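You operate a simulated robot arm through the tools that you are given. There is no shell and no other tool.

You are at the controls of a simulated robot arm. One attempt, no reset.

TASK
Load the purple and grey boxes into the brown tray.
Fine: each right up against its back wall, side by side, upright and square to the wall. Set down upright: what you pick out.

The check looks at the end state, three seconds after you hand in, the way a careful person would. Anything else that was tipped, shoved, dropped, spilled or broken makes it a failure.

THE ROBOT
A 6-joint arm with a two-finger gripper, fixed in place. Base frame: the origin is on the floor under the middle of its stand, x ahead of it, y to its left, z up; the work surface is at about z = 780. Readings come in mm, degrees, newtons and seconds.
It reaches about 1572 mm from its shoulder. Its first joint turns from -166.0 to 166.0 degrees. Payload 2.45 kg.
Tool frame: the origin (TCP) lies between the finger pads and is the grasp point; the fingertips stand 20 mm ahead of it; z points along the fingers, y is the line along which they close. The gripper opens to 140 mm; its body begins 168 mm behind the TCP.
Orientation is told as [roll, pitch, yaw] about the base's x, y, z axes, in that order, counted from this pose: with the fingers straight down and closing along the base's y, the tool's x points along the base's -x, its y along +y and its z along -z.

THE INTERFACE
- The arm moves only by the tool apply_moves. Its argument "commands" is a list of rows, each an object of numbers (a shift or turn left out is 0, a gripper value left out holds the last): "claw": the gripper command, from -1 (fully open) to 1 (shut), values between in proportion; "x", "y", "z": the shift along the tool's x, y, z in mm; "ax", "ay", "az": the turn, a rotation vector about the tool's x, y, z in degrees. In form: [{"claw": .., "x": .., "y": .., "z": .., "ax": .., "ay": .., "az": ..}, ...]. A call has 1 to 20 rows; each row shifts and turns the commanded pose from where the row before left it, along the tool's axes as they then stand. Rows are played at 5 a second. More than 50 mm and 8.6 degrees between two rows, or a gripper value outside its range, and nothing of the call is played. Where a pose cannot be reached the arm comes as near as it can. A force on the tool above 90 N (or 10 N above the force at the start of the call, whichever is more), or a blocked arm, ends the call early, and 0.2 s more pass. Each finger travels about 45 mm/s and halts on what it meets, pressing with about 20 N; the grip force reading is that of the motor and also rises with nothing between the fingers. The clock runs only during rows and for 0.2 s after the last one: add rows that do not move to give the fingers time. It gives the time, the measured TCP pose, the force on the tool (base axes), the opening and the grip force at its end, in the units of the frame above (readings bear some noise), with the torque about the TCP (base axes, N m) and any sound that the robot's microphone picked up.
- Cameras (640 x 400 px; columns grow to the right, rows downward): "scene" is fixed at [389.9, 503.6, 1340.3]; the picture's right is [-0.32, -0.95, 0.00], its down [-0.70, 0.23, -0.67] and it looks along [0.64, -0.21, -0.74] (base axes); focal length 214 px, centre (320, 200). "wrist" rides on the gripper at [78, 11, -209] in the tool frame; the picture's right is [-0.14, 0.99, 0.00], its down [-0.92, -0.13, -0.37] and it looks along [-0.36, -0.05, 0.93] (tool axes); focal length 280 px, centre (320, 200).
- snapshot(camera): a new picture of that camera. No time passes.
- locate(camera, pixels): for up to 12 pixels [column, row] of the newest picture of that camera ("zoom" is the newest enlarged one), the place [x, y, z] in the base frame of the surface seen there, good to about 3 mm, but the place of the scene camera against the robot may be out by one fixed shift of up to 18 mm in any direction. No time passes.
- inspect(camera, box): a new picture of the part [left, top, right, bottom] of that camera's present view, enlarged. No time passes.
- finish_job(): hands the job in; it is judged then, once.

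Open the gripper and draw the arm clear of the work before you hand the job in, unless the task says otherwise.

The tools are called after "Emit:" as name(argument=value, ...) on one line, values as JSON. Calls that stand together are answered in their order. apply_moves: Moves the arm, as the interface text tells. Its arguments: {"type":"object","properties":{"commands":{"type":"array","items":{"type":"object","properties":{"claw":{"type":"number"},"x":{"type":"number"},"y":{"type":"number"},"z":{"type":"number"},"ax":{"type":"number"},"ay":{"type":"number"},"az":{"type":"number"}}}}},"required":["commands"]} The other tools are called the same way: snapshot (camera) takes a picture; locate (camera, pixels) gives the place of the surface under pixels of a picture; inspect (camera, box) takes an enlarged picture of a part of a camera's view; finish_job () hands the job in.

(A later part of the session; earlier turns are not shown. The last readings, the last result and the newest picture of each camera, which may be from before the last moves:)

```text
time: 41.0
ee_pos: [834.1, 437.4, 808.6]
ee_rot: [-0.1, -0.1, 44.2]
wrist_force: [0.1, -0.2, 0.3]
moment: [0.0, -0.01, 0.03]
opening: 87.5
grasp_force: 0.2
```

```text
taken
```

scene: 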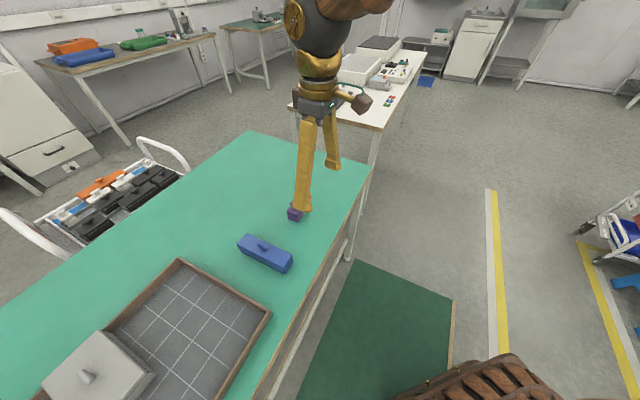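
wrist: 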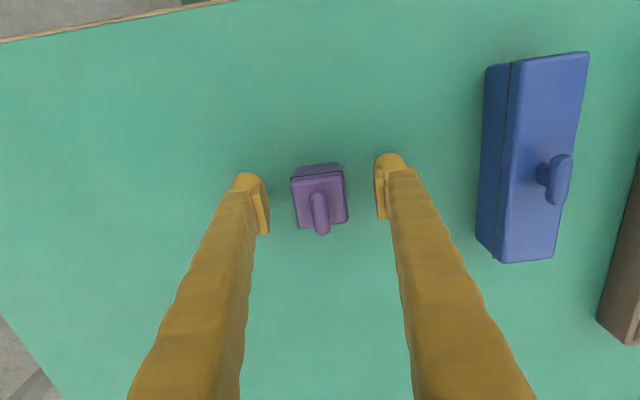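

The fingers straddle the purple with even gaps of about 25 px each side. I'll close and wait.

Emit:
apply_moves(commands=[{"claw": 1}, {"claw": 1}, {"claw": 1}, {"claw": 1}, {"claw": 1}, {"claw": 1}, {"claw": 1}, {"claw": 1}])

Emit:
snapshot(camera="wrist")

Emit:
inspect(camera="wrist", box=[260, 140, 390, 250])

Emit:
inspect(camera="scene", box=[250, 160, 350, 240])

```text
time: 42.8
ee_pos: [833.8, 437.2, 809.1]
ee_rot: [-0.2, -0.2, 44.2]
wrist_force: [-1.2, -0.5, -0.6]
moment: [0.02, 0.01, 0.02]
opening: 39.0
grasp_force: 19.8
```

```text
taken
```

wrist: 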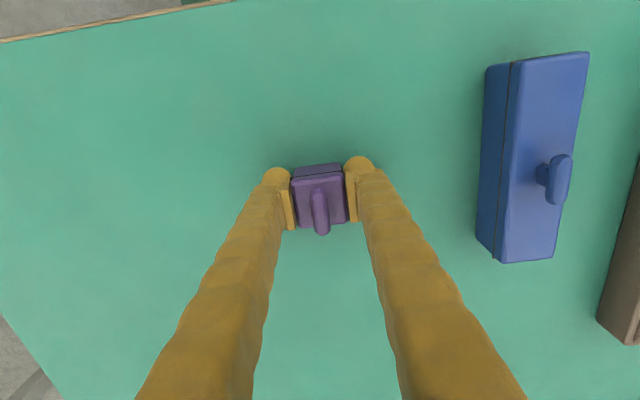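

```text
3.64 times, centred on (325, 195) of wrist
```

zoom: 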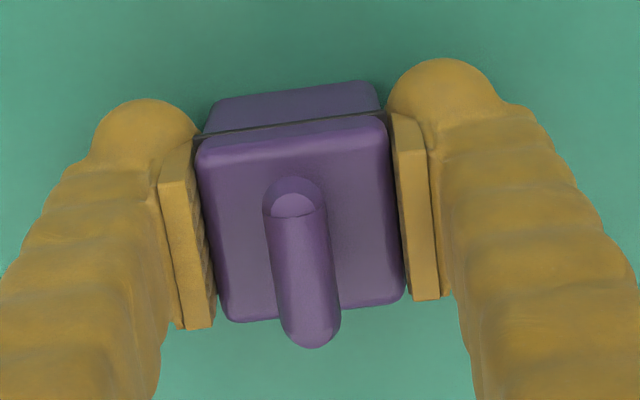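

```text
5.00 times, centred on (300, 200) of scene
```

zoom: 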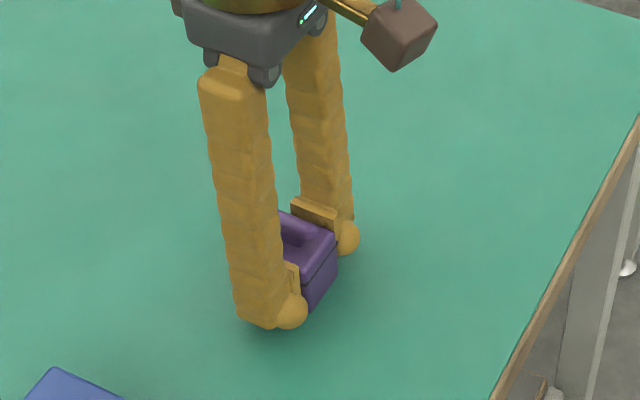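

Gripped at 39 mm with 20 N. The pads look nearly as wide as the purple, so I need to know whether their far edges stand beyond its far face; I'll measure these.

Emit:
locate(camera="zoom", pixels=[[195, 328], [425, 298], [235, 318], [392, 300], [170, 182], [410, 120], [205, 155], [380, 130], [310, 340], [215, 322], [408, 296], [130, 110]])

```text
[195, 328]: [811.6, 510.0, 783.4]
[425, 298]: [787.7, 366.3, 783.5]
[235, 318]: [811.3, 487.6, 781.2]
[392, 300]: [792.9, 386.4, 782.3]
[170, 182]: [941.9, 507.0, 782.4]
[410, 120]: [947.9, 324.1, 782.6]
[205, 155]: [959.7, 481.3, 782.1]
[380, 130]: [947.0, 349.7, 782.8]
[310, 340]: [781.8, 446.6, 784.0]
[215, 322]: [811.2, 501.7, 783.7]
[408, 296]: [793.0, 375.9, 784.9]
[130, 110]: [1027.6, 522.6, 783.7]
```

That read from the scene zoom; I'll retake the wrist enlargement and measure there.

Emit:
inspect(camera="wrist", box=[260, 140, 390, 250])

Emit:
locate(camera="zoom", pixels=[[195, 322], [425, 292], [238, 314], [392, 296], [172, 188], [408, 130], [208, 150], [378, 125], [205, 320], [412, 290], [145, 105], [440, 65]])

```text
3.64 times, centred on (325, 195) of wrist
```

zoom: 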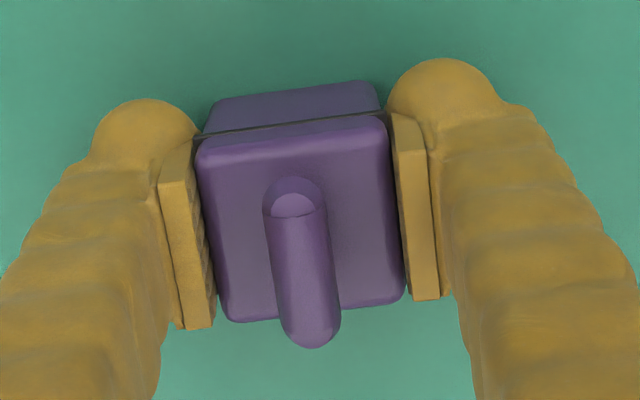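

```text
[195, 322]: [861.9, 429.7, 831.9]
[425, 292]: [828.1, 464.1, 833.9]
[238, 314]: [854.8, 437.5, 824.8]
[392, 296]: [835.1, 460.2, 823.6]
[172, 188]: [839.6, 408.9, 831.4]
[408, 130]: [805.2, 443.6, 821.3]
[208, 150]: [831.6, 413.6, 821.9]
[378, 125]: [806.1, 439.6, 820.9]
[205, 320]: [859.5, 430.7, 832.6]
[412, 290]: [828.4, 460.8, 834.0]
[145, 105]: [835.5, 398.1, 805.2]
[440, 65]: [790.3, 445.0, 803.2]
```

The pads span n −16…+15 about the TCP and the purple's far face is at about +18, so the pads clear, but the finger body behind them could be wider. I'll check the finger tip's far-side extent from the scene camera.

Emit:
inspect(camera="scene", box=[276, 190, 332, 230])

Emit:
locate(camera="zoom", pixels=[[225, 300], [250, 318], [290, 330], [340, 290], [350, 200], [400, 180], [330, 150], [320, 250], [240, 200], [300, 200]])

```text
10.00 times, centred on (304, 210) of scene
```

zoom: 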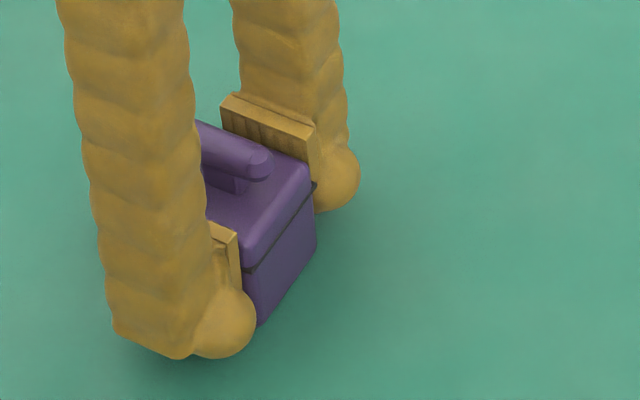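

```text
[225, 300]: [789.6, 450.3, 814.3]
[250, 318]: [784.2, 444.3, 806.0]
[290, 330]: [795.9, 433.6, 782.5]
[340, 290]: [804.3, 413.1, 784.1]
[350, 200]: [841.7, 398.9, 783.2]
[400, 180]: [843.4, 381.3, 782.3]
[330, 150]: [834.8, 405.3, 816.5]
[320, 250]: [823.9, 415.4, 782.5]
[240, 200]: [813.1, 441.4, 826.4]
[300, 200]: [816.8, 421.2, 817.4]
```

I'll measure the near finger's lower-left edge against the pads' known corners, all in this same scene enlargement, so the fixed shift cancels out.

Emit:
locate(camera="zoom", pixels=[[114, 318], [112, 300], [120, 325], [180, 350], [230, 325], [250, 330], [228, 102], [312, 150], [236, 240], [215, 229], [150, 338], [105, 260]])

```text
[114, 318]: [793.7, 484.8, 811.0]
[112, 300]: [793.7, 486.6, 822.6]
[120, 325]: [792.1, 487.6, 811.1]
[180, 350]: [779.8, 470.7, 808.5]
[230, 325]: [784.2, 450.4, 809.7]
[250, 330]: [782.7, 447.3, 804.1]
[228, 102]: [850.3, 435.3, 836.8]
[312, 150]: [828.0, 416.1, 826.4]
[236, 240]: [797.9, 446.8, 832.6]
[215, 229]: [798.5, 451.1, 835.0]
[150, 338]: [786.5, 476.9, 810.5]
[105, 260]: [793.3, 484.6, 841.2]
```

The finger body ends at about +10 on the far side, inside the pad's edge, so the purple's far face (+18) will meet the wall first. I'll lift it 30 mm and check that it comes up whole.

Emit:
apply_moves(commands=[{"z": -3}, {"z": -5}, {"z": -8}, {"z": -14}, {}, {}])

Emit:
inspect(camera="wrist", box=[260, 140, 390, 250])

Emit:
inspect(camera="scene", box=[260, 170, 340, 230])

```text
time: 44.2
ee_pos: [832.5, 437.4, 840.9]
ee_rot: [-0.1, 0.1, 44.3]
wrist_force: [0.2, -0.5, -1.3]
moment: [-0.02, -0.01, 0.03]
opening: 38.9
grasp_force: 19.8
```

```text
3.64 times, centred on (325, 195) of wrist
```

zoom: 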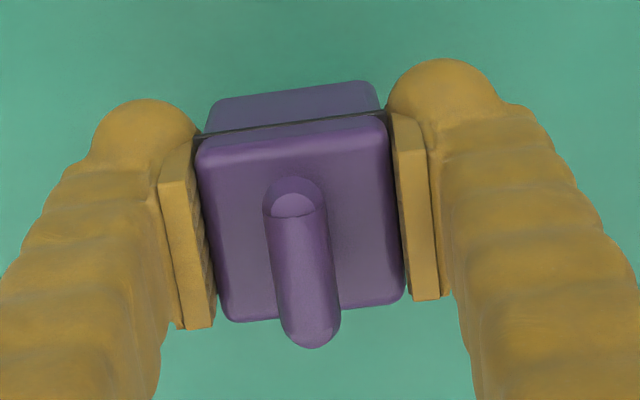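

```text
6.67 times, centred on (300, 200) of scene
```

zoom: 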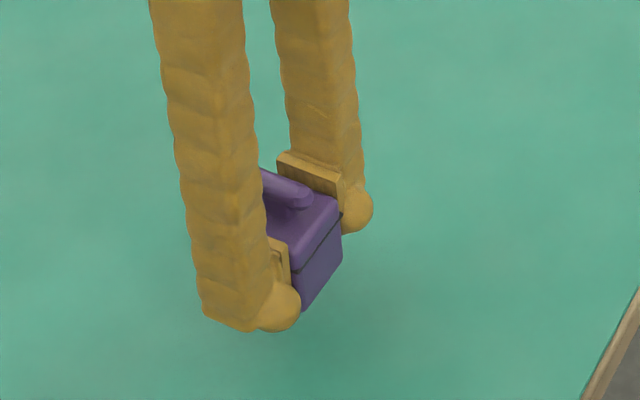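

The purple came up whole and level. I'll raise to z ≈ 961 and carry it over the tray to t ≈ 135, about 33 mm short of wall contact.

Emit:
apply_moves(commands=[{"z": -20}, {"z": -30}, {"z": -35}, {"z": -35}, {"y": 14, "x": -5}, {"y": 30, "x": -10}, {"y": 30, "x": -10}, {"y": 30, "x": -10}, {"y": 30, "x": -10}, {"y": 30, "x": -10}, {"y": 30, "x": -10}, {"y": 30, "x": -10}, {"y": 30, "x": -10}, {"y": 30, "x": -10}, {"y": 30, "x": -10}, {"y": 30, "x": -10}, {"y": 30, "x": -10}, {"y": 30, "x": -8}, {}, {}])

Emit:
snapshot(camera="wrist")

```text
time: 48.4
ee_pos: [646.1, 819.2, 958.8]
ee_rot: [-0.2, -0.1, 44.4]
wrist_force: [0.1, 0.2, -1.2]
moment: [-0.02, 0.0, -0.01]
opening: 38.9
grasp_force: 20.3
```

```text
taken
```

wrist: 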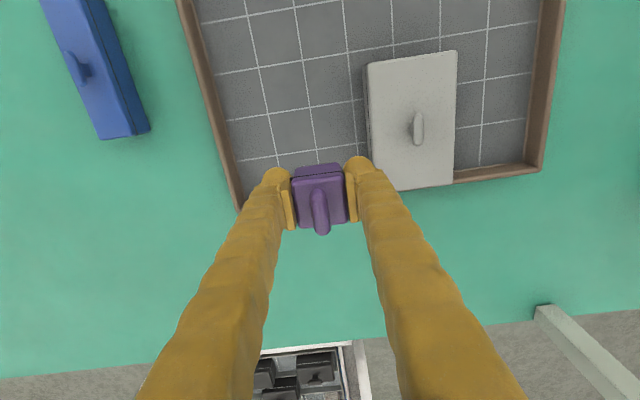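

I'll measure the grey's left edge to check the clearance for the right finger before lowering.

Emit:
locate(camera="wrist", pixels=[[371, 70], [375, 120], [365, 80], [366, 110], [452, 56], [452, 180], [418, 128], [397, 186], [455, 120], [480, 174], [475, 169], [470, 177]])

Emit:
inspect(camera="wrist", box=[220, 40, 560, 240])

```text
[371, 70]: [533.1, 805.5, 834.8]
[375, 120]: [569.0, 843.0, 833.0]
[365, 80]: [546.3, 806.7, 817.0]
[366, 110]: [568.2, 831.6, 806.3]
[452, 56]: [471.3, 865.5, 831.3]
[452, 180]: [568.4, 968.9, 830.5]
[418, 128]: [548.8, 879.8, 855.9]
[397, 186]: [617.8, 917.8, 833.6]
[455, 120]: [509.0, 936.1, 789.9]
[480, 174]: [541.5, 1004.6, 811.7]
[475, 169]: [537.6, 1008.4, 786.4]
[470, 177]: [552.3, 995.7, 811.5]
```

```text
1.88 times, centred on (390, 140) of wrist
```

zoom: 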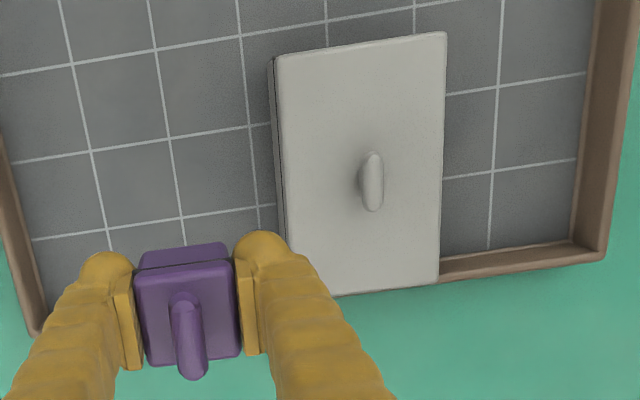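

The grey's lower left face is at t ≈ 197 and its far side is at the wall. The right finger's outer side would reach about t 186, so I'll shift 5 mm away for margin and lower to z ≈ 830.

Emit:
apply_moves(commands=[{"y": -5, "z": 10}, {"z": 25}, {"z": 30}, {"z": 30}, {"z": 20}, {"z": 10}, {"z": 4}, {}, {}])

Emit:
snapshot(camera="wrist")

Emit:
inspect(camera="scene", box=[20, 250, 240, 400])

```text
time: 50.4
ee_pos: [648.5, 815.2, 830.9]
ee_rot: [-0.1, -0.2, 44.3]
wrist_force: [-0.2, 0.6, -2.3]
moment: [-0.03, -0.01, 0.01]
opening: 38.9
grasp_force: 20.4
```

```text
taken
```

wrist: 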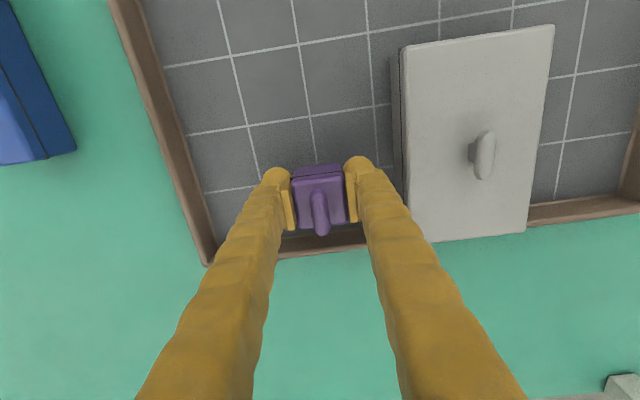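

```text
2.67 times, centred on (130, 325) of scene
```

zoom: 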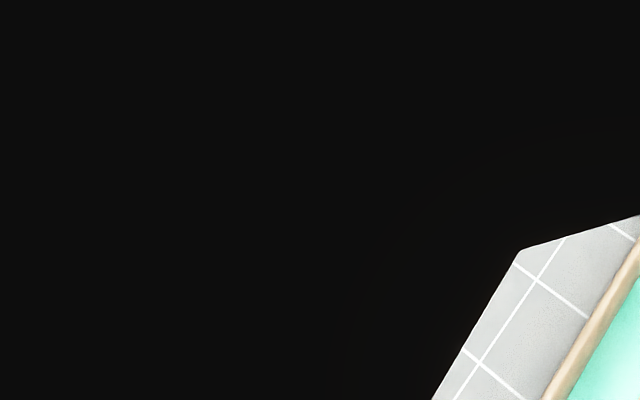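

The arm hides the scene view, but the wrist picture shows the purple between the side wall and the grey with free space at both fingers. I'll lower to z ≈ 819 and advance 28 mm toward the wall.

Emit:
apply_moves(commands=[{"z": 6}, {"z": 5}, {"z": 1.5}, {"x": -7}, {"x": -7}, {"x": -7}, {"x": -6}, {}, {}])

Emit:
snapshot(camera="wrist")

Emit:
inspect(camera="wrist", box=[220, 130, 440, 290])

```text
time: 52.4
ee_pos: [668.6, 834.5, 817.7]
ee_rot: [-0.1, 0.0, 44.3]
wrist_force: [0.0, -0.5, -1.7]
moment: [0.0, -0.01, 0.04]
opening: 38.9
grasp_force: 20.5
```

```text
taken
```

wrist: 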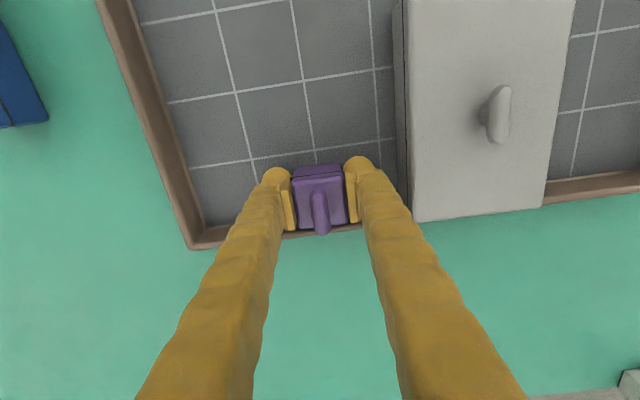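

```text
2.50 times, centred on (330, 210) of wrist
```

zoom: 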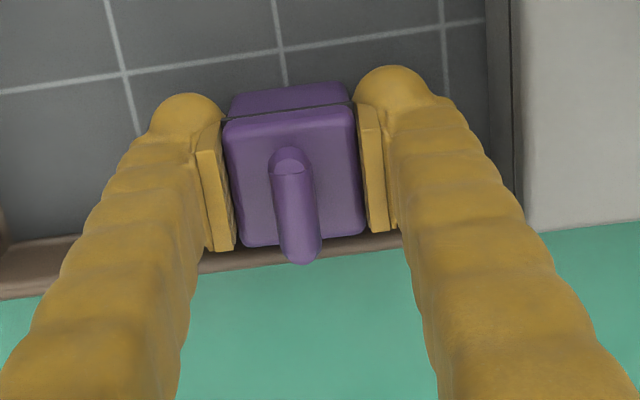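

No contact yet at n ≈ 1061, with about 7 mm left. I'll creep forward in 1.5 mm rows.

Emit:
apply_moves(commands=[{"x": -1.5}, {"x": -1.5}, {"x": -1.5}, {}])

```text
time: 53.4
ee_pos: [671.8, 837.1, 817.9]
ee_rot: [-0.2, 0.0, 44.3]
wrist_force: [0.1, -0.1, -1.3]
moment: [0.03, 0.01, 0.0]
opening: 38.8
grasp_force: 19.8
```

Still free at n ≈ 1065; I'll go on in 1 mm rows.

Emit:
apply_moves(commands=[{"x": -1}, {"x": -1}, {"x": -1}, {}])

```text
time: 54.4
ee_pos: [674.3, 838.3, 817.6]
ee_rot: [-0.2, 0.0, 44.3]
wrist_force: [-0.1, 0.1, -1.4]
moment: [-0.02, 0.0, 0.01]
opening: 38.8
grasp_force: 19.7
```

No contact yet at n ≈ 1068; two more 1 mm rows.

Emit:
apply_moves(commands=[{"x": -1}, {"x": -1}, {}])

```text
time: 55.2
ee_pos: [675.9, 840.0, 816.6]
ee_rot: [-0.1, 0.2, 44.3]
wrist_force: [-0.5, -0.6, -1.9]
moment: [0.02, 0.0, 0.01]
opening: 39.1
grasp_force: 19.9
```

Emit:
apply_moves(commands=[{"x": -1}, {"x": -1}, {}])

Emit:
inspect(camera="wrist", box=[220, 130, 440, 290])

```text
time: 56.0
ee_pos: [675.6, 841.6, 817.5]
ee_rot: [-0.1, 0.1, 44.4]
wrist_force: [-25.0, -33.1, 2.9]
moment: [-0.15, 0.28, 0.8]
opening: 39.2
grasp_force: 20.2
```

```text
2.50 times, centred on (330, 210) of wrist
```

zoom: 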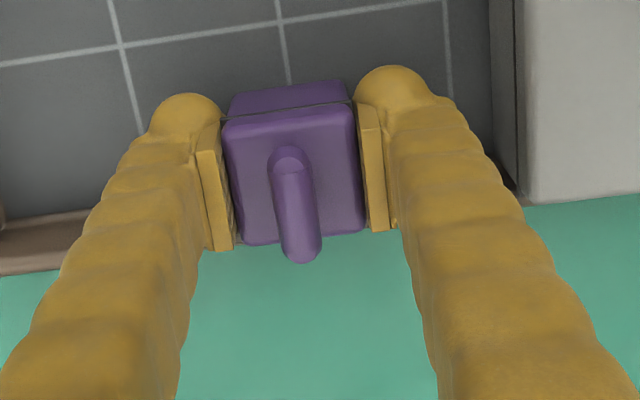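

I met the wall: about 41 N against the push at n ≈ 1071. I'll ease back 0.8 mm and lower in small rows to seat the purple on the floor.

Emit:
apply_moves(commands=[{"x": 0.8}, {"z": 0.7}, {"z": 0.7}, {}])

```text
time: 57.0
ee_pos: [676.9, 840.4, 817.7]
ee_rot: [-0.1, 0.0, 44.4]
wrist_force: [-32.8, -50.3, 16.6]
moment: [-0.18, 0.36, 1.31]
opening: 38.8
grasp_force: 19.7
```

The push force rose to about 60 N (lagging), with a moment that puts the contact on the right (+t) side. I'll back off 1.5 mm to relax it and read again.

Emit:
apply_moves(commands=[{"x": 0.8}, {"x": 0.7}, {}, {}])

Emit:
inspect(camera="wrist", box=[240, 140, 400, 250])

```text
time: 58.0
ee_pos: [675.5, 841.5, 816.3]
ee_rot: [0.0, -0.2, 44.4]
wrist_force: [-6.6, -33.6, 18.2]
moment: [-0.25, 0.17, 0.67]
opening: 39.0
grasp_force: 19.7
```

```text
3.64 times, centred on (320, 195) of wrist
```

zoom: 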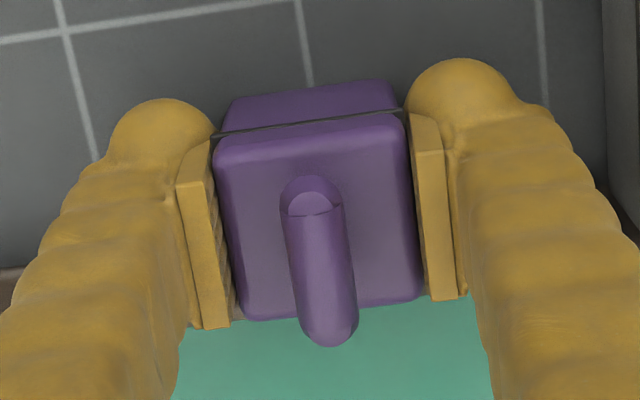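

The remaining force is about 28 N toward me plus 18 N up. I'll relax a bit more (0.8 mm back, 1 mm up) so the release doesn't kick the small box.

Emit:
apply_moves(commands=[{"z": -0.5}, {"x": 0.4, "z": -0.5}, {"x": 0.4}, {}, {}])

```text
time: 59.2
ee_pos: [674.2, 840.7, 817.2]
ee_rot: [0.0, -0.2, 44.4]
wrist_force: [0.9, 0.7, -1.6]
moment: [0.01, 0.03, 0.0]
opening: 39.1
grasp_force: 20.3
```

Now it hangs free again, about 1 mm from the wall and a hair above the floor. I'll lower 0.8 mm and open to about 55 mm only, since the grey stands next to the right finger.

Emit:
apply_moves(commands=[{"z": 0.8}, {}, {"claw": 0.2}, {"claw": 0.2}, {}, {}])

Emit:
snapshot(camera="wrist")

Emit:
inspect(camera="wrist", box=[220, 130, 440, 290])

```text
time: 60.6
ee_pos: [674.1, 839.9, 816.0]
ee_rot: [0.0, 0.0, 44.4]
wrist_force: [0.4, 0.5, -1.2]
moment: [-0.02, -0.04, 0.02]
opening: 56.0
grasp_force: 0.1
```

```text
taken
```

wrist: 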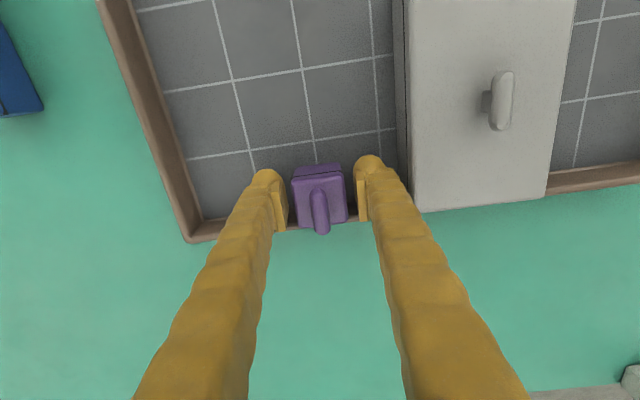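

```text
2.50 times, centred on (330, 210) of wrist
```

zoom: 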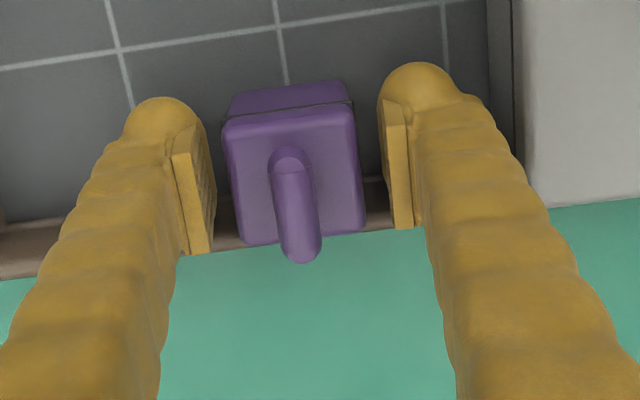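

The purple stands free and upright. I'll rise straight up 150 mm and look at both boxes from above.

Emit:
apply_moves(commands=[{"z": -8}, {"z": -20}, {"z": -30}, {"z": -35}, {"z": -35}, {"z": -22}, {"x": 20}, {"x": 30}, {"x": 30}, {}, {}])

Emit:
snapshot(camera="wrist")

Emit:
snapshot(camera="scene")

```text
time: 63.0
ee_pos: [618.6, 785.2, 967.3]
ee_rot: [0.0, -0.1, 44.3]
wrist_force: [-0.4, 0.0, -0.8]
moment: [0.01, -0.04, 0.01]
opening: 55.7
grasp_force: 0.1
```

```text
taken
```

wrist: 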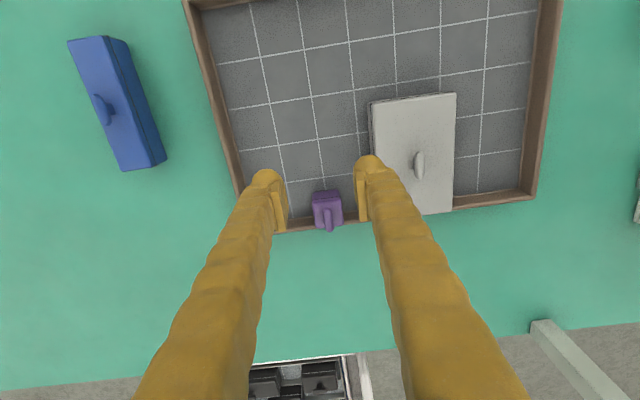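

```text
taken
```

scene: 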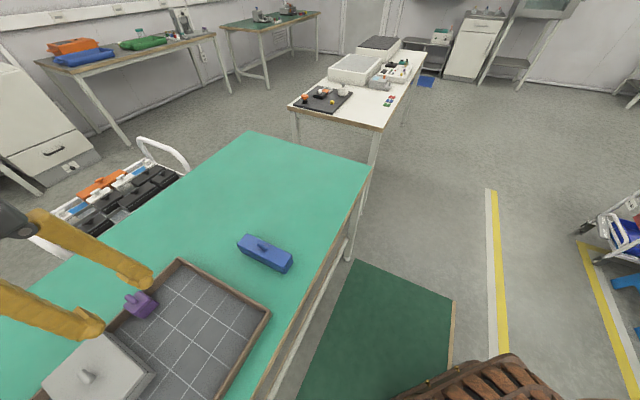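

Both boxes stand in the tray and the tray corners are still at (180,262) and (269,311), so it didn't move. I'll zoom in to check the purple–wall and purple–grey gaps.

Emit:
inspect(camera="scene", box=[60, 270, 200, 400])

Emit:
inspect(camera="wrist", box=[260, 80, 480, 240])

Emit:
locate(camera="zoom", pixels=[[160, 305], [222, 295], [240, 360], [170, 375], [150, 280], [330, 60], [325, 110], [545, 50], [545, 320], [470, 335], [130, 378], [230, 372]])

```text
3.08 times, centred on (130, 335) of scene
```

zoom: 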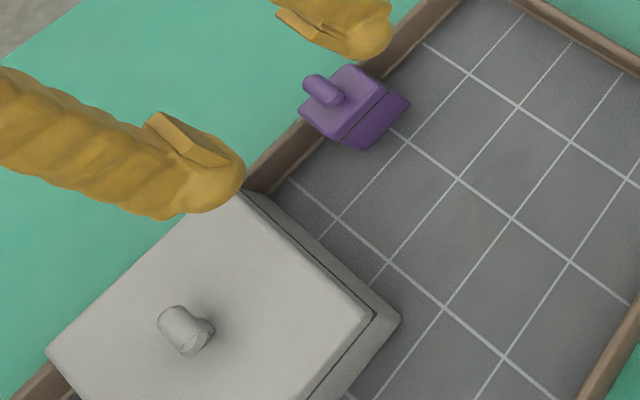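

```text
2.50 times, centred on (370, 160) of wrist
```

zoom: 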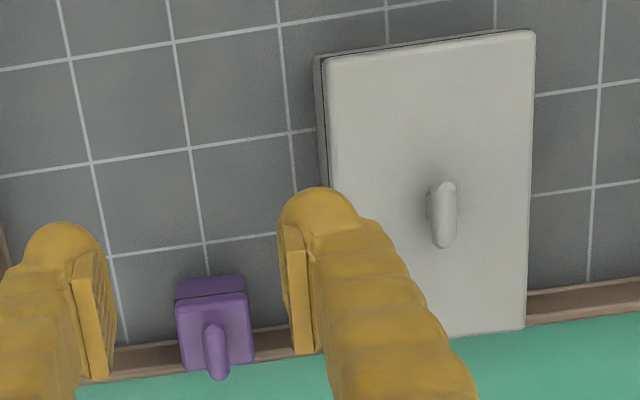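

```text
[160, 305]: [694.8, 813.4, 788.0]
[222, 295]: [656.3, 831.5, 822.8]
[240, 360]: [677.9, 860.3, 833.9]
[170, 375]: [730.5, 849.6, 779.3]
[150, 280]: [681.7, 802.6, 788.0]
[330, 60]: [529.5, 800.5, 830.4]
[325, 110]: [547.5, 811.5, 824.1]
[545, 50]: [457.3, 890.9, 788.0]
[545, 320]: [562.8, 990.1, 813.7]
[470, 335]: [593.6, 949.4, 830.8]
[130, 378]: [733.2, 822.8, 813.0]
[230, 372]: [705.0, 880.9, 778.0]
```

Purple's far edge is at n ≈ 1086–1087 (wall 1088.5), and the gap to the grey is about 45 mm because of the finger. I'll measure the purple's faces and the tray's side wall closely, to plan pushing the purple along the wall next to the grey.

Emit:
inspect(camera="wrist", box=[290, 170, 370, 240])

Emit:
locate(camera="zoom", pixels=[[185, 180], [345, 165], [370, 270], [215, 310], [195, 250], [365, 220], [190, 150], [330, 140], [215, 290], [375, 280], [170, 315], [400, 290]])

Emit:
locate(camera="wrist", pixels=[[226, 135], [215, 100], [222, 136], [211, 102], [368, 110], [370, 140], [366, 115], [206, 75], [240, 180], [371, 103]])

```text
5.71 times, centred on (330, 205) of wrist
```

zoom: 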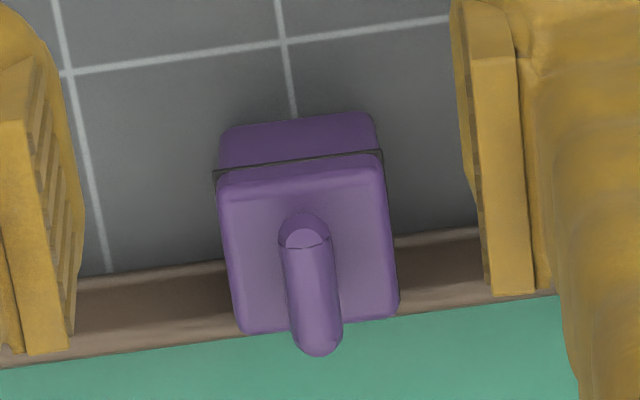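

```text
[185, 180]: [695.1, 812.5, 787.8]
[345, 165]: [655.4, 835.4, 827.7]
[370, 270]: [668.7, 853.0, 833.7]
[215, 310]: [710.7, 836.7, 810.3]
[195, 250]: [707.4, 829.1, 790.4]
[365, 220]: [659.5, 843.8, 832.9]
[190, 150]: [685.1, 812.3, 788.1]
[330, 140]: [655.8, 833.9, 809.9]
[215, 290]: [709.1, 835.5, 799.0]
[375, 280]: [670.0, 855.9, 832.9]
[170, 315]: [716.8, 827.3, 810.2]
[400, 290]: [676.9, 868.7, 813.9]
```

```text
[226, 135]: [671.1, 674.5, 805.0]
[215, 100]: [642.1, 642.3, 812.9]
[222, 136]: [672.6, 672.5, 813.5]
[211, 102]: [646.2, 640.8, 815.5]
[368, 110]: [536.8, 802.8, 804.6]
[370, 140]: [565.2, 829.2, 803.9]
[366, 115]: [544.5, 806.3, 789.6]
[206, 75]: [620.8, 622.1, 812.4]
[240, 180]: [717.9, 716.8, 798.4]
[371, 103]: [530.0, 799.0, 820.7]
```

The tray's side wall is at t ≈ 14 and the grey's left face at t ≈ 198. I need the purple's lid corners at zoom (228,190), (374,172), (390,305), (247,322).

Emit:
inspect(camera="wrist", box=[290, 170, 370, 240])

Emit:
locate(camera="zoom", pixels=[[228, 190], [374, 172], [390, 305], [247, 322], [237, 255], [383, 240], [305, 225], [318, 335], [140, 280], [430, 245], [160, 335], [450, 300]])

```text
5.71 times, centred on (330, 205) of wrist
```

zoom: 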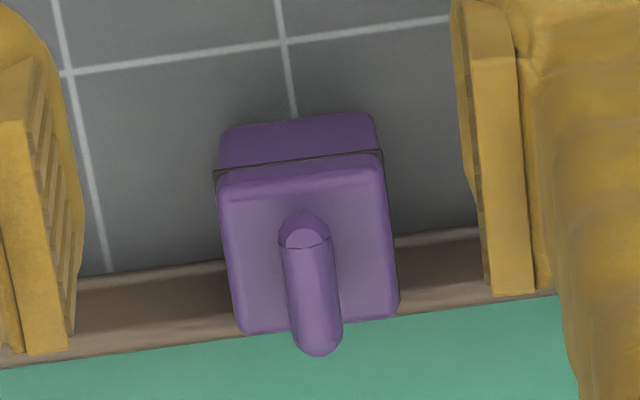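

```text
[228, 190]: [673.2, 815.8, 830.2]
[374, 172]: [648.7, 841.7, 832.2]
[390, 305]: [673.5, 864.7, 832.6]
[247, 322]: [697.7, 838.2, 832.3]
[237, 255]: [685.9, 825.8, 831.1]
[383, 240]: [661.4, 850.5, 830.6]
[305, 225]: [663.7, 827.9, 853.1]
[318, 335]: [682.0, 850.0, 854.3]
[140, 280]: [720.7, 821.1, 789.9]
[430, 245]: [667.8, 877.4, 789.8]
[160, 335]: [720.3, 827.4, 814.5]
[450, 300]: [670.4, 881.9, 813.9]
```

Purple spans t ≈ 113–150 and its far face is about 2–3 mm off the wall foot (n ≈ 1089.5). I'll close the gripper, move above the space left of the purple, and tilt 6° so the fingertips lead toward +t; a low contact avoids tipping it.

Emit:
apply_moves(commands=[{"claw": 1, "y": -15, "x": -15}, {"claw": 1, "y": -20, "x": -30}, {"claw": 1, "y": -20, "x": -31}, {"claw": 1}, {"ax": -3}, {"ax": -3}, {}, {}])

Emit:
snapshot(camera="wrist")

Emit:
inspect(camera="scene", box=[20, 210, 200, 370])

```text
time: 64.8
ee_pos: [710.6, 799.5, 966.4]
ee_rot: [6.0, -0.1, 44.3]
wrist_force: [0.0, 0.4, 0.1]
moment: [0.02, 0.02, -0.03]
opening: 0.0
grasp_force: 19.9
```

```text
taken
```

wrist: 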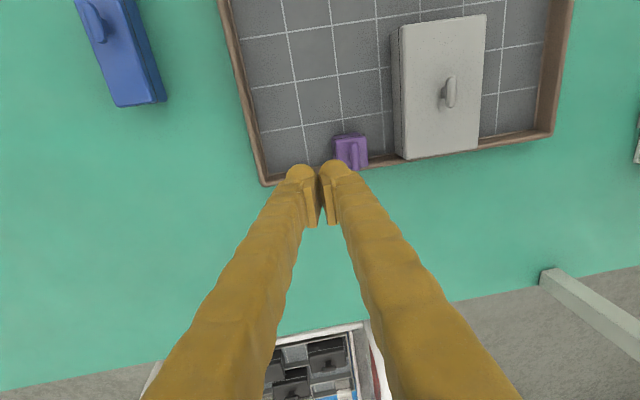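

```text
2.50 times, centred on (110, 290) of scene
```

zoom: 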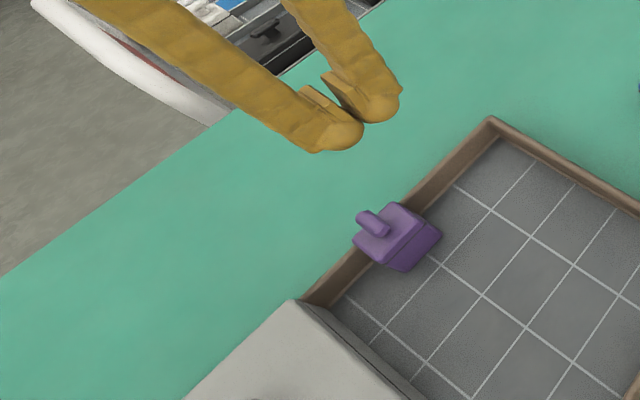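

The closed fingers form a V, so their outer faces splay outward going up. I'll measure the right finger's outer face at several heights to see how much tilt I need for the tip to lead.

Emit:
locate(camera="zoom", pixels=[[315, 146], [300, 136], [270, 118], [240, 100], [210, 84], [170, 58], [340, 145], [300, 130], [340, 130], [385, 110], [358, 215], [120, 22]])

Emit:
inspect(camera="scene", box=[80, 220, 200, 300])

```text
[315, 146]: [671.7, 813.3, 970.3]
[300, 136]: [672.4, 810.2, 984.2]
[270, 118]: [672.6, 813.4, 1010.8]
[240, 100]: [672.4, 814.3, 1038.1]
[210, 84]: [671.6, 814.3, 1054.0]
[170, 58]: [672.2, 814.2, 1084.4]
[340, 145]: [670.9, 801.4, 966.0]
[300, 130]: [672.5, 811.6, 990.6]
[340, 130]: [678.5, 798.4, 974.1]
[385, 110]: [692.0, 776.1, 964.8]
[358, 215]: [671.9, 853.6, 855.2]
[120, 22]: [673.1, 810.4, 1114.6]
```

```text
5.00 times, centred on (140, 260) of scene
```

zoom: 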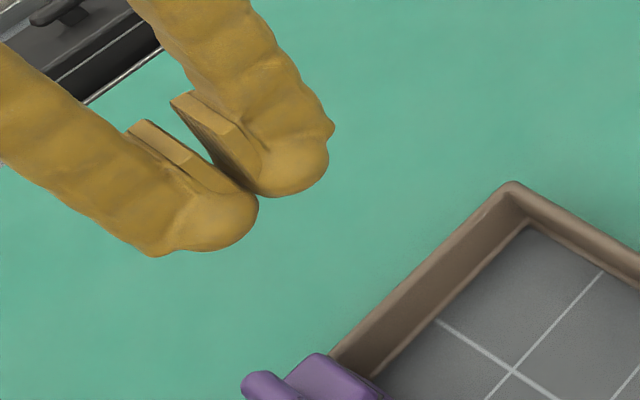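

In this 6° pose the outer face is vertical (constant t at all heights), so I need a few degrees more. I'll tilt to 10°, and come down 105 mm along true vertical (tool y −0.174, z +0.985 per mm), staying left of the purple.

Emit:
apply_moves(commands=[{"ax": -2}, {"ax": -2}, {"y": -3.5, "z": 19.7}, {"y": -5.2, "z": 29.5}, {"y": -5.2, "z": 29.5}, {"y": -4.4, "z": 24.6}, {}, {}])

Emit:
snapshot(camera="wrist")

Emit:
inspect(camera="scene", box=[60, 230, 220, 350])

```text
time: 66.6
ee_pos: [708.9, 799.2, 862.2]
ee_rot: [9.9, -0.2, 44.4]
wrist_force: [0.1, 0.2, -0.6]
moment: [0.02, 0.03, 0.03]
opening: 0.1
grasp_force: 20.1
```

```text
taken
```

wrist: 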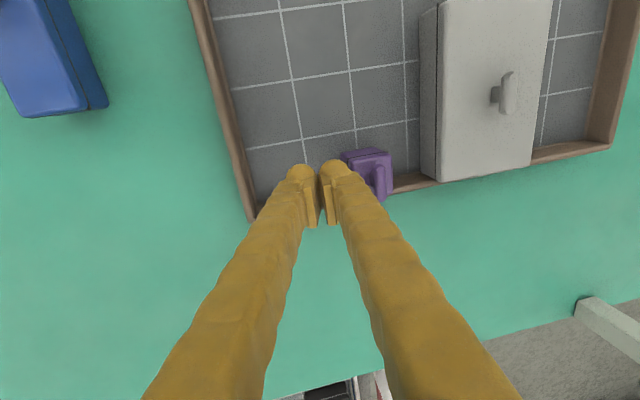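

```text
3.33 times, centred on (140, 290) of scene
```

zoom: 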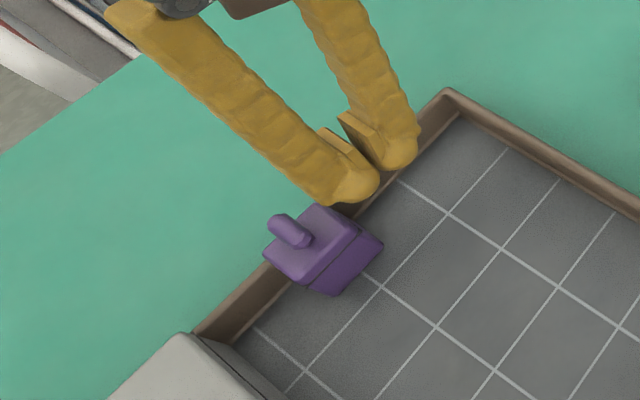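

I'll compare the finger's outer face and the purple's left face in this same scene enlargement to confirm the side clearance before going lower.

Emit:
locate(camera="zoom", pixels=[[325, 200], [315, 194], [300, 184], [280, 170], [345, 202], [365, 195], [322, 210], [352, 232], [310, 282], [268, 254], [365, 250], [380, 242]])

Emit:
locate(camera="wrist", pixels=[[345, 155], [385, 152], [391, 190], [350, 165], [352, 160], [360, 172], [335, 165], [300, 168]])

```text
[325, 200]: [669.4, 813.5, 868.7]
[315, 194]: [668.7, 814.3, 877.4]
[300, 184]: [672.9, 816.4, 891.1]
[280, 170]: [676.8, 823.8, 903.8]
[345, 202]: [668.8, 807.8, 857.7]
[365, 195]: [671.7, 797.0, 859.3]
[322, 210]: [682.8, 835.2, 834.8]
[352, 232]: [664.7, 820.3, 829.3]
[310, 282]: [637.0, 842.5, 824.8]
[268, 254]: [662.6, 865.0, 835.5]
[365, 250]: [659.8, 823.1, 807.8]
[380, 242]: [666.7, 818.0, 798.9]
```

```text
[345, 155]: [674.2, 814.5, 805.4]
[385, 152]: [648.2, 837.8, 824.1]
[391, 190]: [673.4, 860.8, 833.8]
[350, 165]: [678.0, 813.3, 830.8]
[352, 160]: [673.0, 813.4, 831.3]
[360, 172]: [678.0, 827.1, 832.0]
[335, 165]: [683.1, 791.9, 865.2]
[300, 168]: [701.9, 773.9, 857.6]
```

The finger's outer face clears the purple by only about 5 mm, so I'll first shift 6 mm away from it and then descend 45 mm to TCP z ≈ 817, where the lowest tip stays about 4 mm over the floor.

Emit:
apply_moves(commands=[{"y": -5.9, "z": -1}, {"y": -2.6, "z": 14.8}, {"y": -2.6, "z": 14.8}, {"y": -1.7, "z": 9.8}, {"y": -0.8, "z": 4.4}, {}, {}])

Emit:
snapshot(camera="wrist")

Emit:
inspect(camera="scene", box=[60, 230, 220, 350])

```text
time: 68.2
ee_pos: [713.3, 793.8, 818.0]
ee_rot: [9.9, 0.0, 44.3]
wrist_force: [-0.2, -0.5, -0.2]
moment: [-0.02, 0.01, 0.02]
opening: 0.0
grasp_force: 20.3
```

```text
taken
```

wrist: 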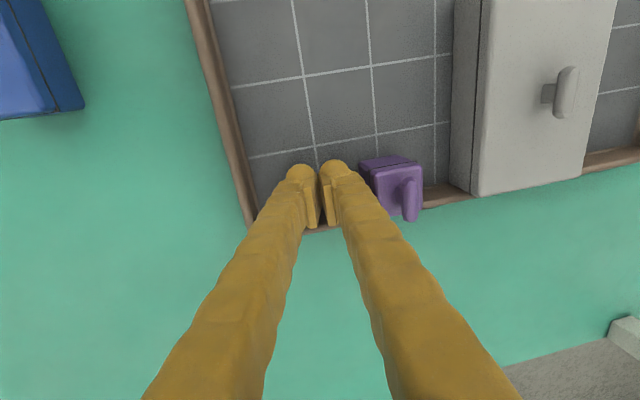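

```text
3.33 times, centred on (140, 290) of scene
```

zoom: 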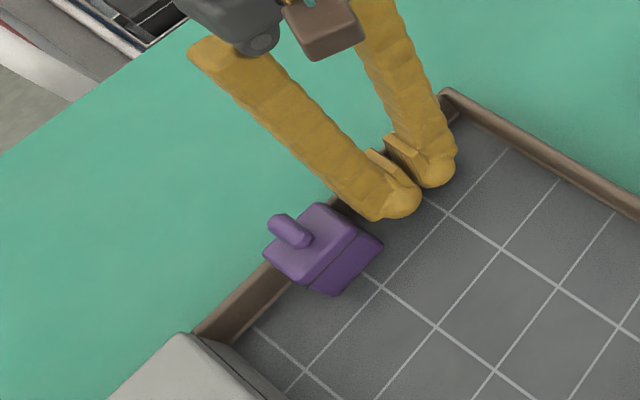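

Fingers are inside the tray beside the purple, with no contact yet. I'll push along +t slowly at 3 mm per row (tool y 2.95, z 0.52) for 24 mm and look.

Emit:
apply_moves(commands=[{"y": 2.95, "z": 0.52}, {"y": 2.95, "z": 0.52}, {"y": 2.95, "z": 0.52}, {"y": 2.95, "z": 0.52}, {"y": 2.95, "z": 0.52}, {"y": 2.95, "z": 0.52}, {"y": 2.95, "z": 0.52}, {"y": 2.95, "z": 0.52}, {}, {}])

Emit:
snapshot(camera="wrist")

Emit:
inspect(camera="scene", box=[60, 230, 220, 350])

```text
time: 70.4
ee_pos: [696.7, 812.2, 817.4]
ee_rot: [9.9, 0.0, 44.3]
wrist_force: [0.7, -0.4, -0.6]
moment: [0.01, 0.0, 0.01]
opening: 0.1
grasp_force: 20.0
```

```text
taken
```

wrist: 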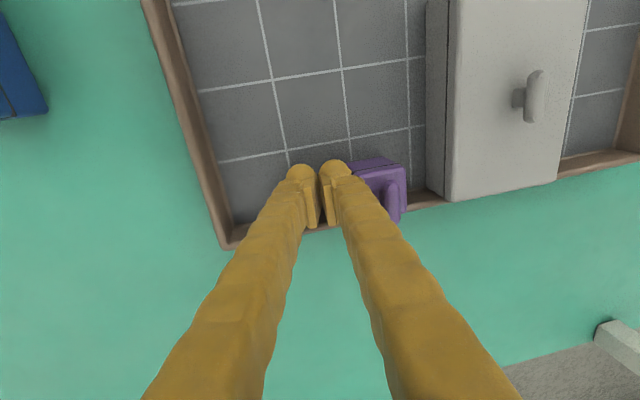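

```text
3.33 times, centred on (140, 290) of scene
```

zoom: 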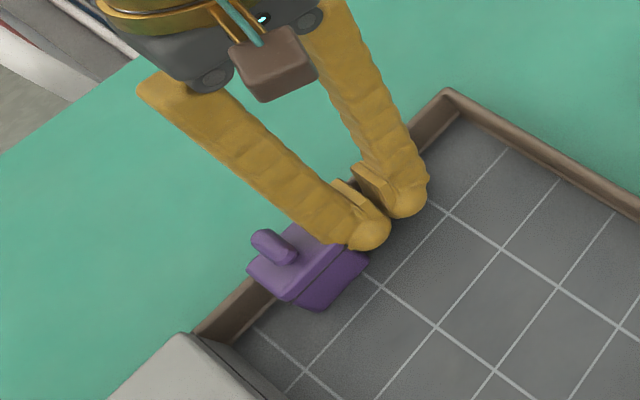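

The purple has begun to slide and stays upright. I'll measure the remaining gap between its right side and the grey's left face.

Emit:
inspect(camera="wrist", box=[320, 130, 470, 230])

Emit:
locate(camera="zoom", pixels=[[352, 160], [365, 260], [362, 330], [358, 200], [420, 150], [440, 230], [455, 180], [470, 240], [240, 120], [335, 155], [400, 240], [370, 290]])

```text
4.00 times, centred on (395, 180) of wrist
```

zoom: 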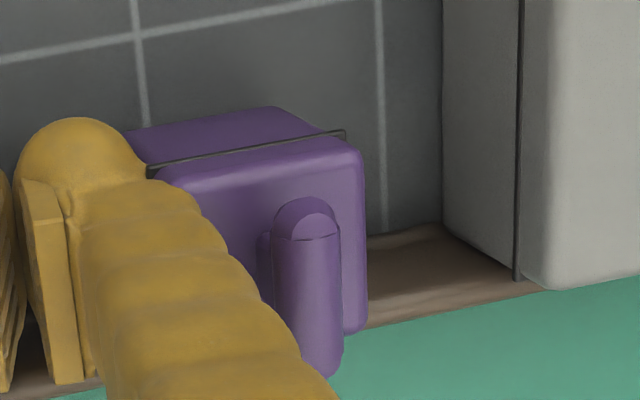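

```text
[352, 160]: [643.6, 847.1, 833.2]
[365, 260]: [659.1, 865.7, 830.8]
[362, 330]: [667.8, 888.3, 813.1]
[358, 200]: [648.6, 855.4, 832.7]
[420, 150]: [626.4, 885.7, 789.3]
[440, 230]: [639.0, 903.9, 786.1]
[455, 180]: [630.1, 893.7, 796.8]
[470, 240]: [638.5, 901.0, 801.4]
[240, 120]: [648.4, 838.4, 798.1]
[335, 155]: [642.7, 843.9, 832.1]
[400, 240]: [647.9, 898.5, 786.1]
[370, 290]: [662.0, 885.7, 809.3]
```

The gap is about 39 mm (purple's right side t ≈ 160.5, grey's left face t ≈ 200), and the grey's far corner meets the wall foot. I'll push on 24 mm more.

Emit:
apply_moves(commands=[{"y": 2.95, "z": 0.52}, {"y": 2.95, "z": 0.52}, {"y": 2.95, "z": 0.52}, {"y": 2.95, "z": 0.52}, {"y": 2.95, "z": 0.52}, {"y": 2.95, "z": 0.52}, {"y": 2.95, "z": 0.52}, {"y": 2.95, "z": 0.52}, {}, {}])

Emit:
inspect(camera="wrist", box=[310, 120, 460, 220])

Emit:
locate(camera="zoom", pixels=[[392, 200], [400, 260], [405, 310], [388, 180], [440, 220], [430, 190], [460, 240], [475, 260], [445, 260], [420, 280], [300, 250], [350, 190]])

```text
time: 72.6
ee_pos: [680.5, 827.8, 818.5]
ee_rot: [10.1, 0.0, 44.3]
wrist_force: [-0.3, 0.7, -0.5]
moment: [0.01, -0.02, 0.0]
opening: 0.0
grasp_force: 19.9
```

```text
4.00 times, centred on (385, 170) of wrist
```

zoom: 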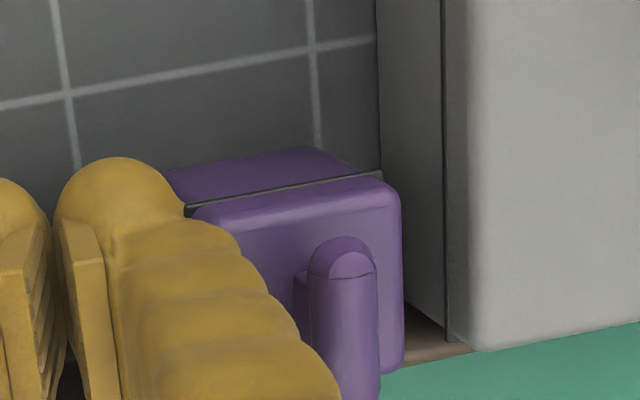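

```text
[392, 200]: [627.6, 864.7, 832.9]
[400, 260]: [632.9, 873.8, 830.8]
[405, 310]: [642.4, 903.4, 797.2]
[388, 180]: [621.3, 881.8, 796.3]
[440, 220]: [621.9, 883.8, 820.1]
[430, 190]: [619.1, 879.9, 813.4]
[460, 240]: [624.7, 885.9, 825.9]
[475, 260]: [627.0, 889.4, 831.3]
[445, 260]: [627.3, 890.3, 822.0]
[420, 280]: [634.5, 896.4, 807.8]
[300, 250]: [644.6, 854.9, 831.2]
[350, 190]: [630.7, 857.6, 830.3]
```

The gap is now about 14 mm, with the purple still level and parallel. I'll push 9 mm more and measure again.

Emit:
apply_moves(commands=[{"y": 2.95, "z": 0.52}, {"y": 2.95, "z": 0.52}, {"y": 2.95, "z": 0.52}, {}, {}])

Emit:
inspect(camera="wrist", box=[310, 120, 460, 220])

Emit:
locate(camera="zoom", pixels=[[392, 200], [400, 260], [405, 340], [388, 180], [420, 220], [410, 190], [430, 260], [395, 230], [300, 250], [350, 190]])

```text
time: 73.8
ee_pos: [674.4, 836.0, 816.4]
ee_rot: [9.9, 0.1, 44.3]
wrist_force: [0.6, 0.3, 0.0]
moment: [0.01, -0.03, -0.01]
opening: 0.0
grasp_force: 20.1
```

```text
4.00 times, centred on (385, 170) of wrist
```

zoom: 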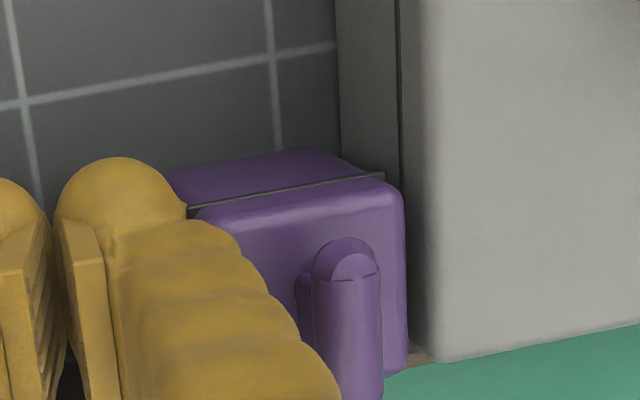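

```text
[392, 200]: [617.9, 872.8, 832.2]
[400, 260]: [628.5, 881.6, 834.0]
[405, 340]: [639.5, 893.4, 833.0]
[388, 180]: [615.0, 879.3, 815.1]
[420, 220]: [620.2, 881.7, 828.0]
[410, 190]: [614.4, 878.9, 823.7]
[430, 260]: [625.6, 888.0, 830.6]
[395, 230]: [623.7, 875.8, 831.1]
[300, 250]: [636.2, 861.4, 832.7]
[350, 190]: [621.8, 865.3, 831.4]
```

About 5–6 mm of gap is left. I'll push just 2.5 mm more, in two small rows, so it doesn't bump the grey.

Emit:
apply_moves(commands=[{"y": 1.25, "z": 0.22}, {"y": 1.25, "z": 0.22}, {}, {}])

Emit:
inspect(camera="wrist", box=[310, 120, 460, 220])

Emit:
locate(camera="zoom", pixels=[[392, 200], [400, 260], [403, 330], [380, 160], [415, 220], [405, 190], [425, 260], [395, 230], [300, 250], [350, 190]])

```text
time: 74.8
ee_pos: [671.7, 837.8, 817.3]
ee_rot: [9.9, -0.1, 44.3]
wrist_force: [-0.6, -1.1, 0.0]
moment: [0.01, 0.0, -0.04]
opening: 0.1
grasp_force: 19.2
```

```text
4.00 times, centred on (385, 170) of wrist
```

zoom: 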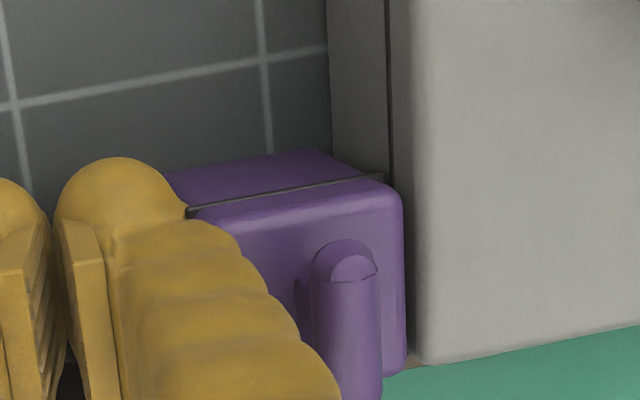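

```text
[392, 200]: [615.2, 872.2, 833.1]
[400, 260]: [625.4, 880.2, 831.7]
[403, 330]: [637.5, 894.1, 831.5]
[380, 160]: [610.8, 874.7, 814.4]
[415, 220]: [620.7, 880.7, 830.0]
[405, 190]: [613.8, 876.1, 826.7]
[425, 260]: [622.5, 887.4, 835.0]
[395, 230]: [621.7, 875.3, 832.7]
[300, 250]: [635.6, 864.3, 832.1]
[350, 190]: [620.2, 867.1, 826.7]
```

About 3 mm remains between purple and grey, so I stop pushing. I'll back off 10 mm along −t, rise 150 mm vertically, and then level the tool.

Emit:
apply_moves(commands=[{"y": -4.9, "z": -0.9}, {"y": -4.9, "z": -0.9}, {"y": 3.5, "z": -19.7}, {"y": 5.2, "z": -29.5}, {"y": 6.1, "z": -34.5}, {"y": 6.1, "z": -34.5}, {"y": 5.2, "z": -29.5}, {"ax": 4}, {"ax": 4}, {"ax": 2}, {"x": 25}, {"x": 35}, {"x": 35}, {}, {}])

Emit:
snapshot(camera="wrist")

Emit:
inspect(camera="scene", box=[40, 260, 200, 400])

```text
time: 78.0
ee_pos: [613.7, 764.9, 966.4]
ee_rot: [-0.1, -0.1, 44.4]
wrist_force: [-0.5, -0.5, -0.6]
moment: [-0.01, -0.01, 0.01]
opening: 0.0
grasp_force: 20.2
```

```text
taken
```

wrist: 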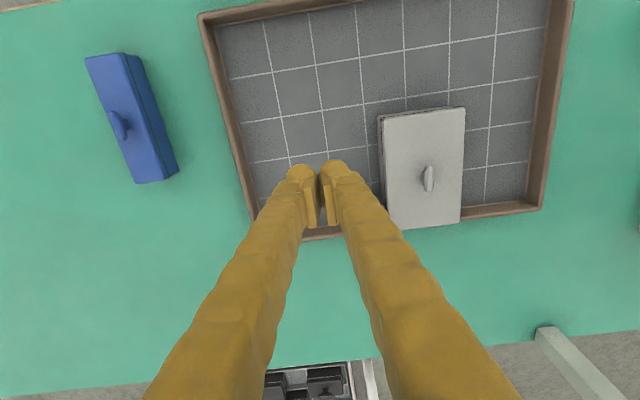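

```text
2.86 times, centred on (120, 330) of scene
```

zoom: 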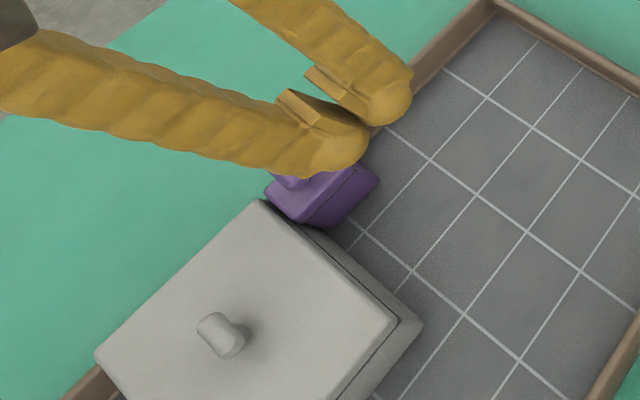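

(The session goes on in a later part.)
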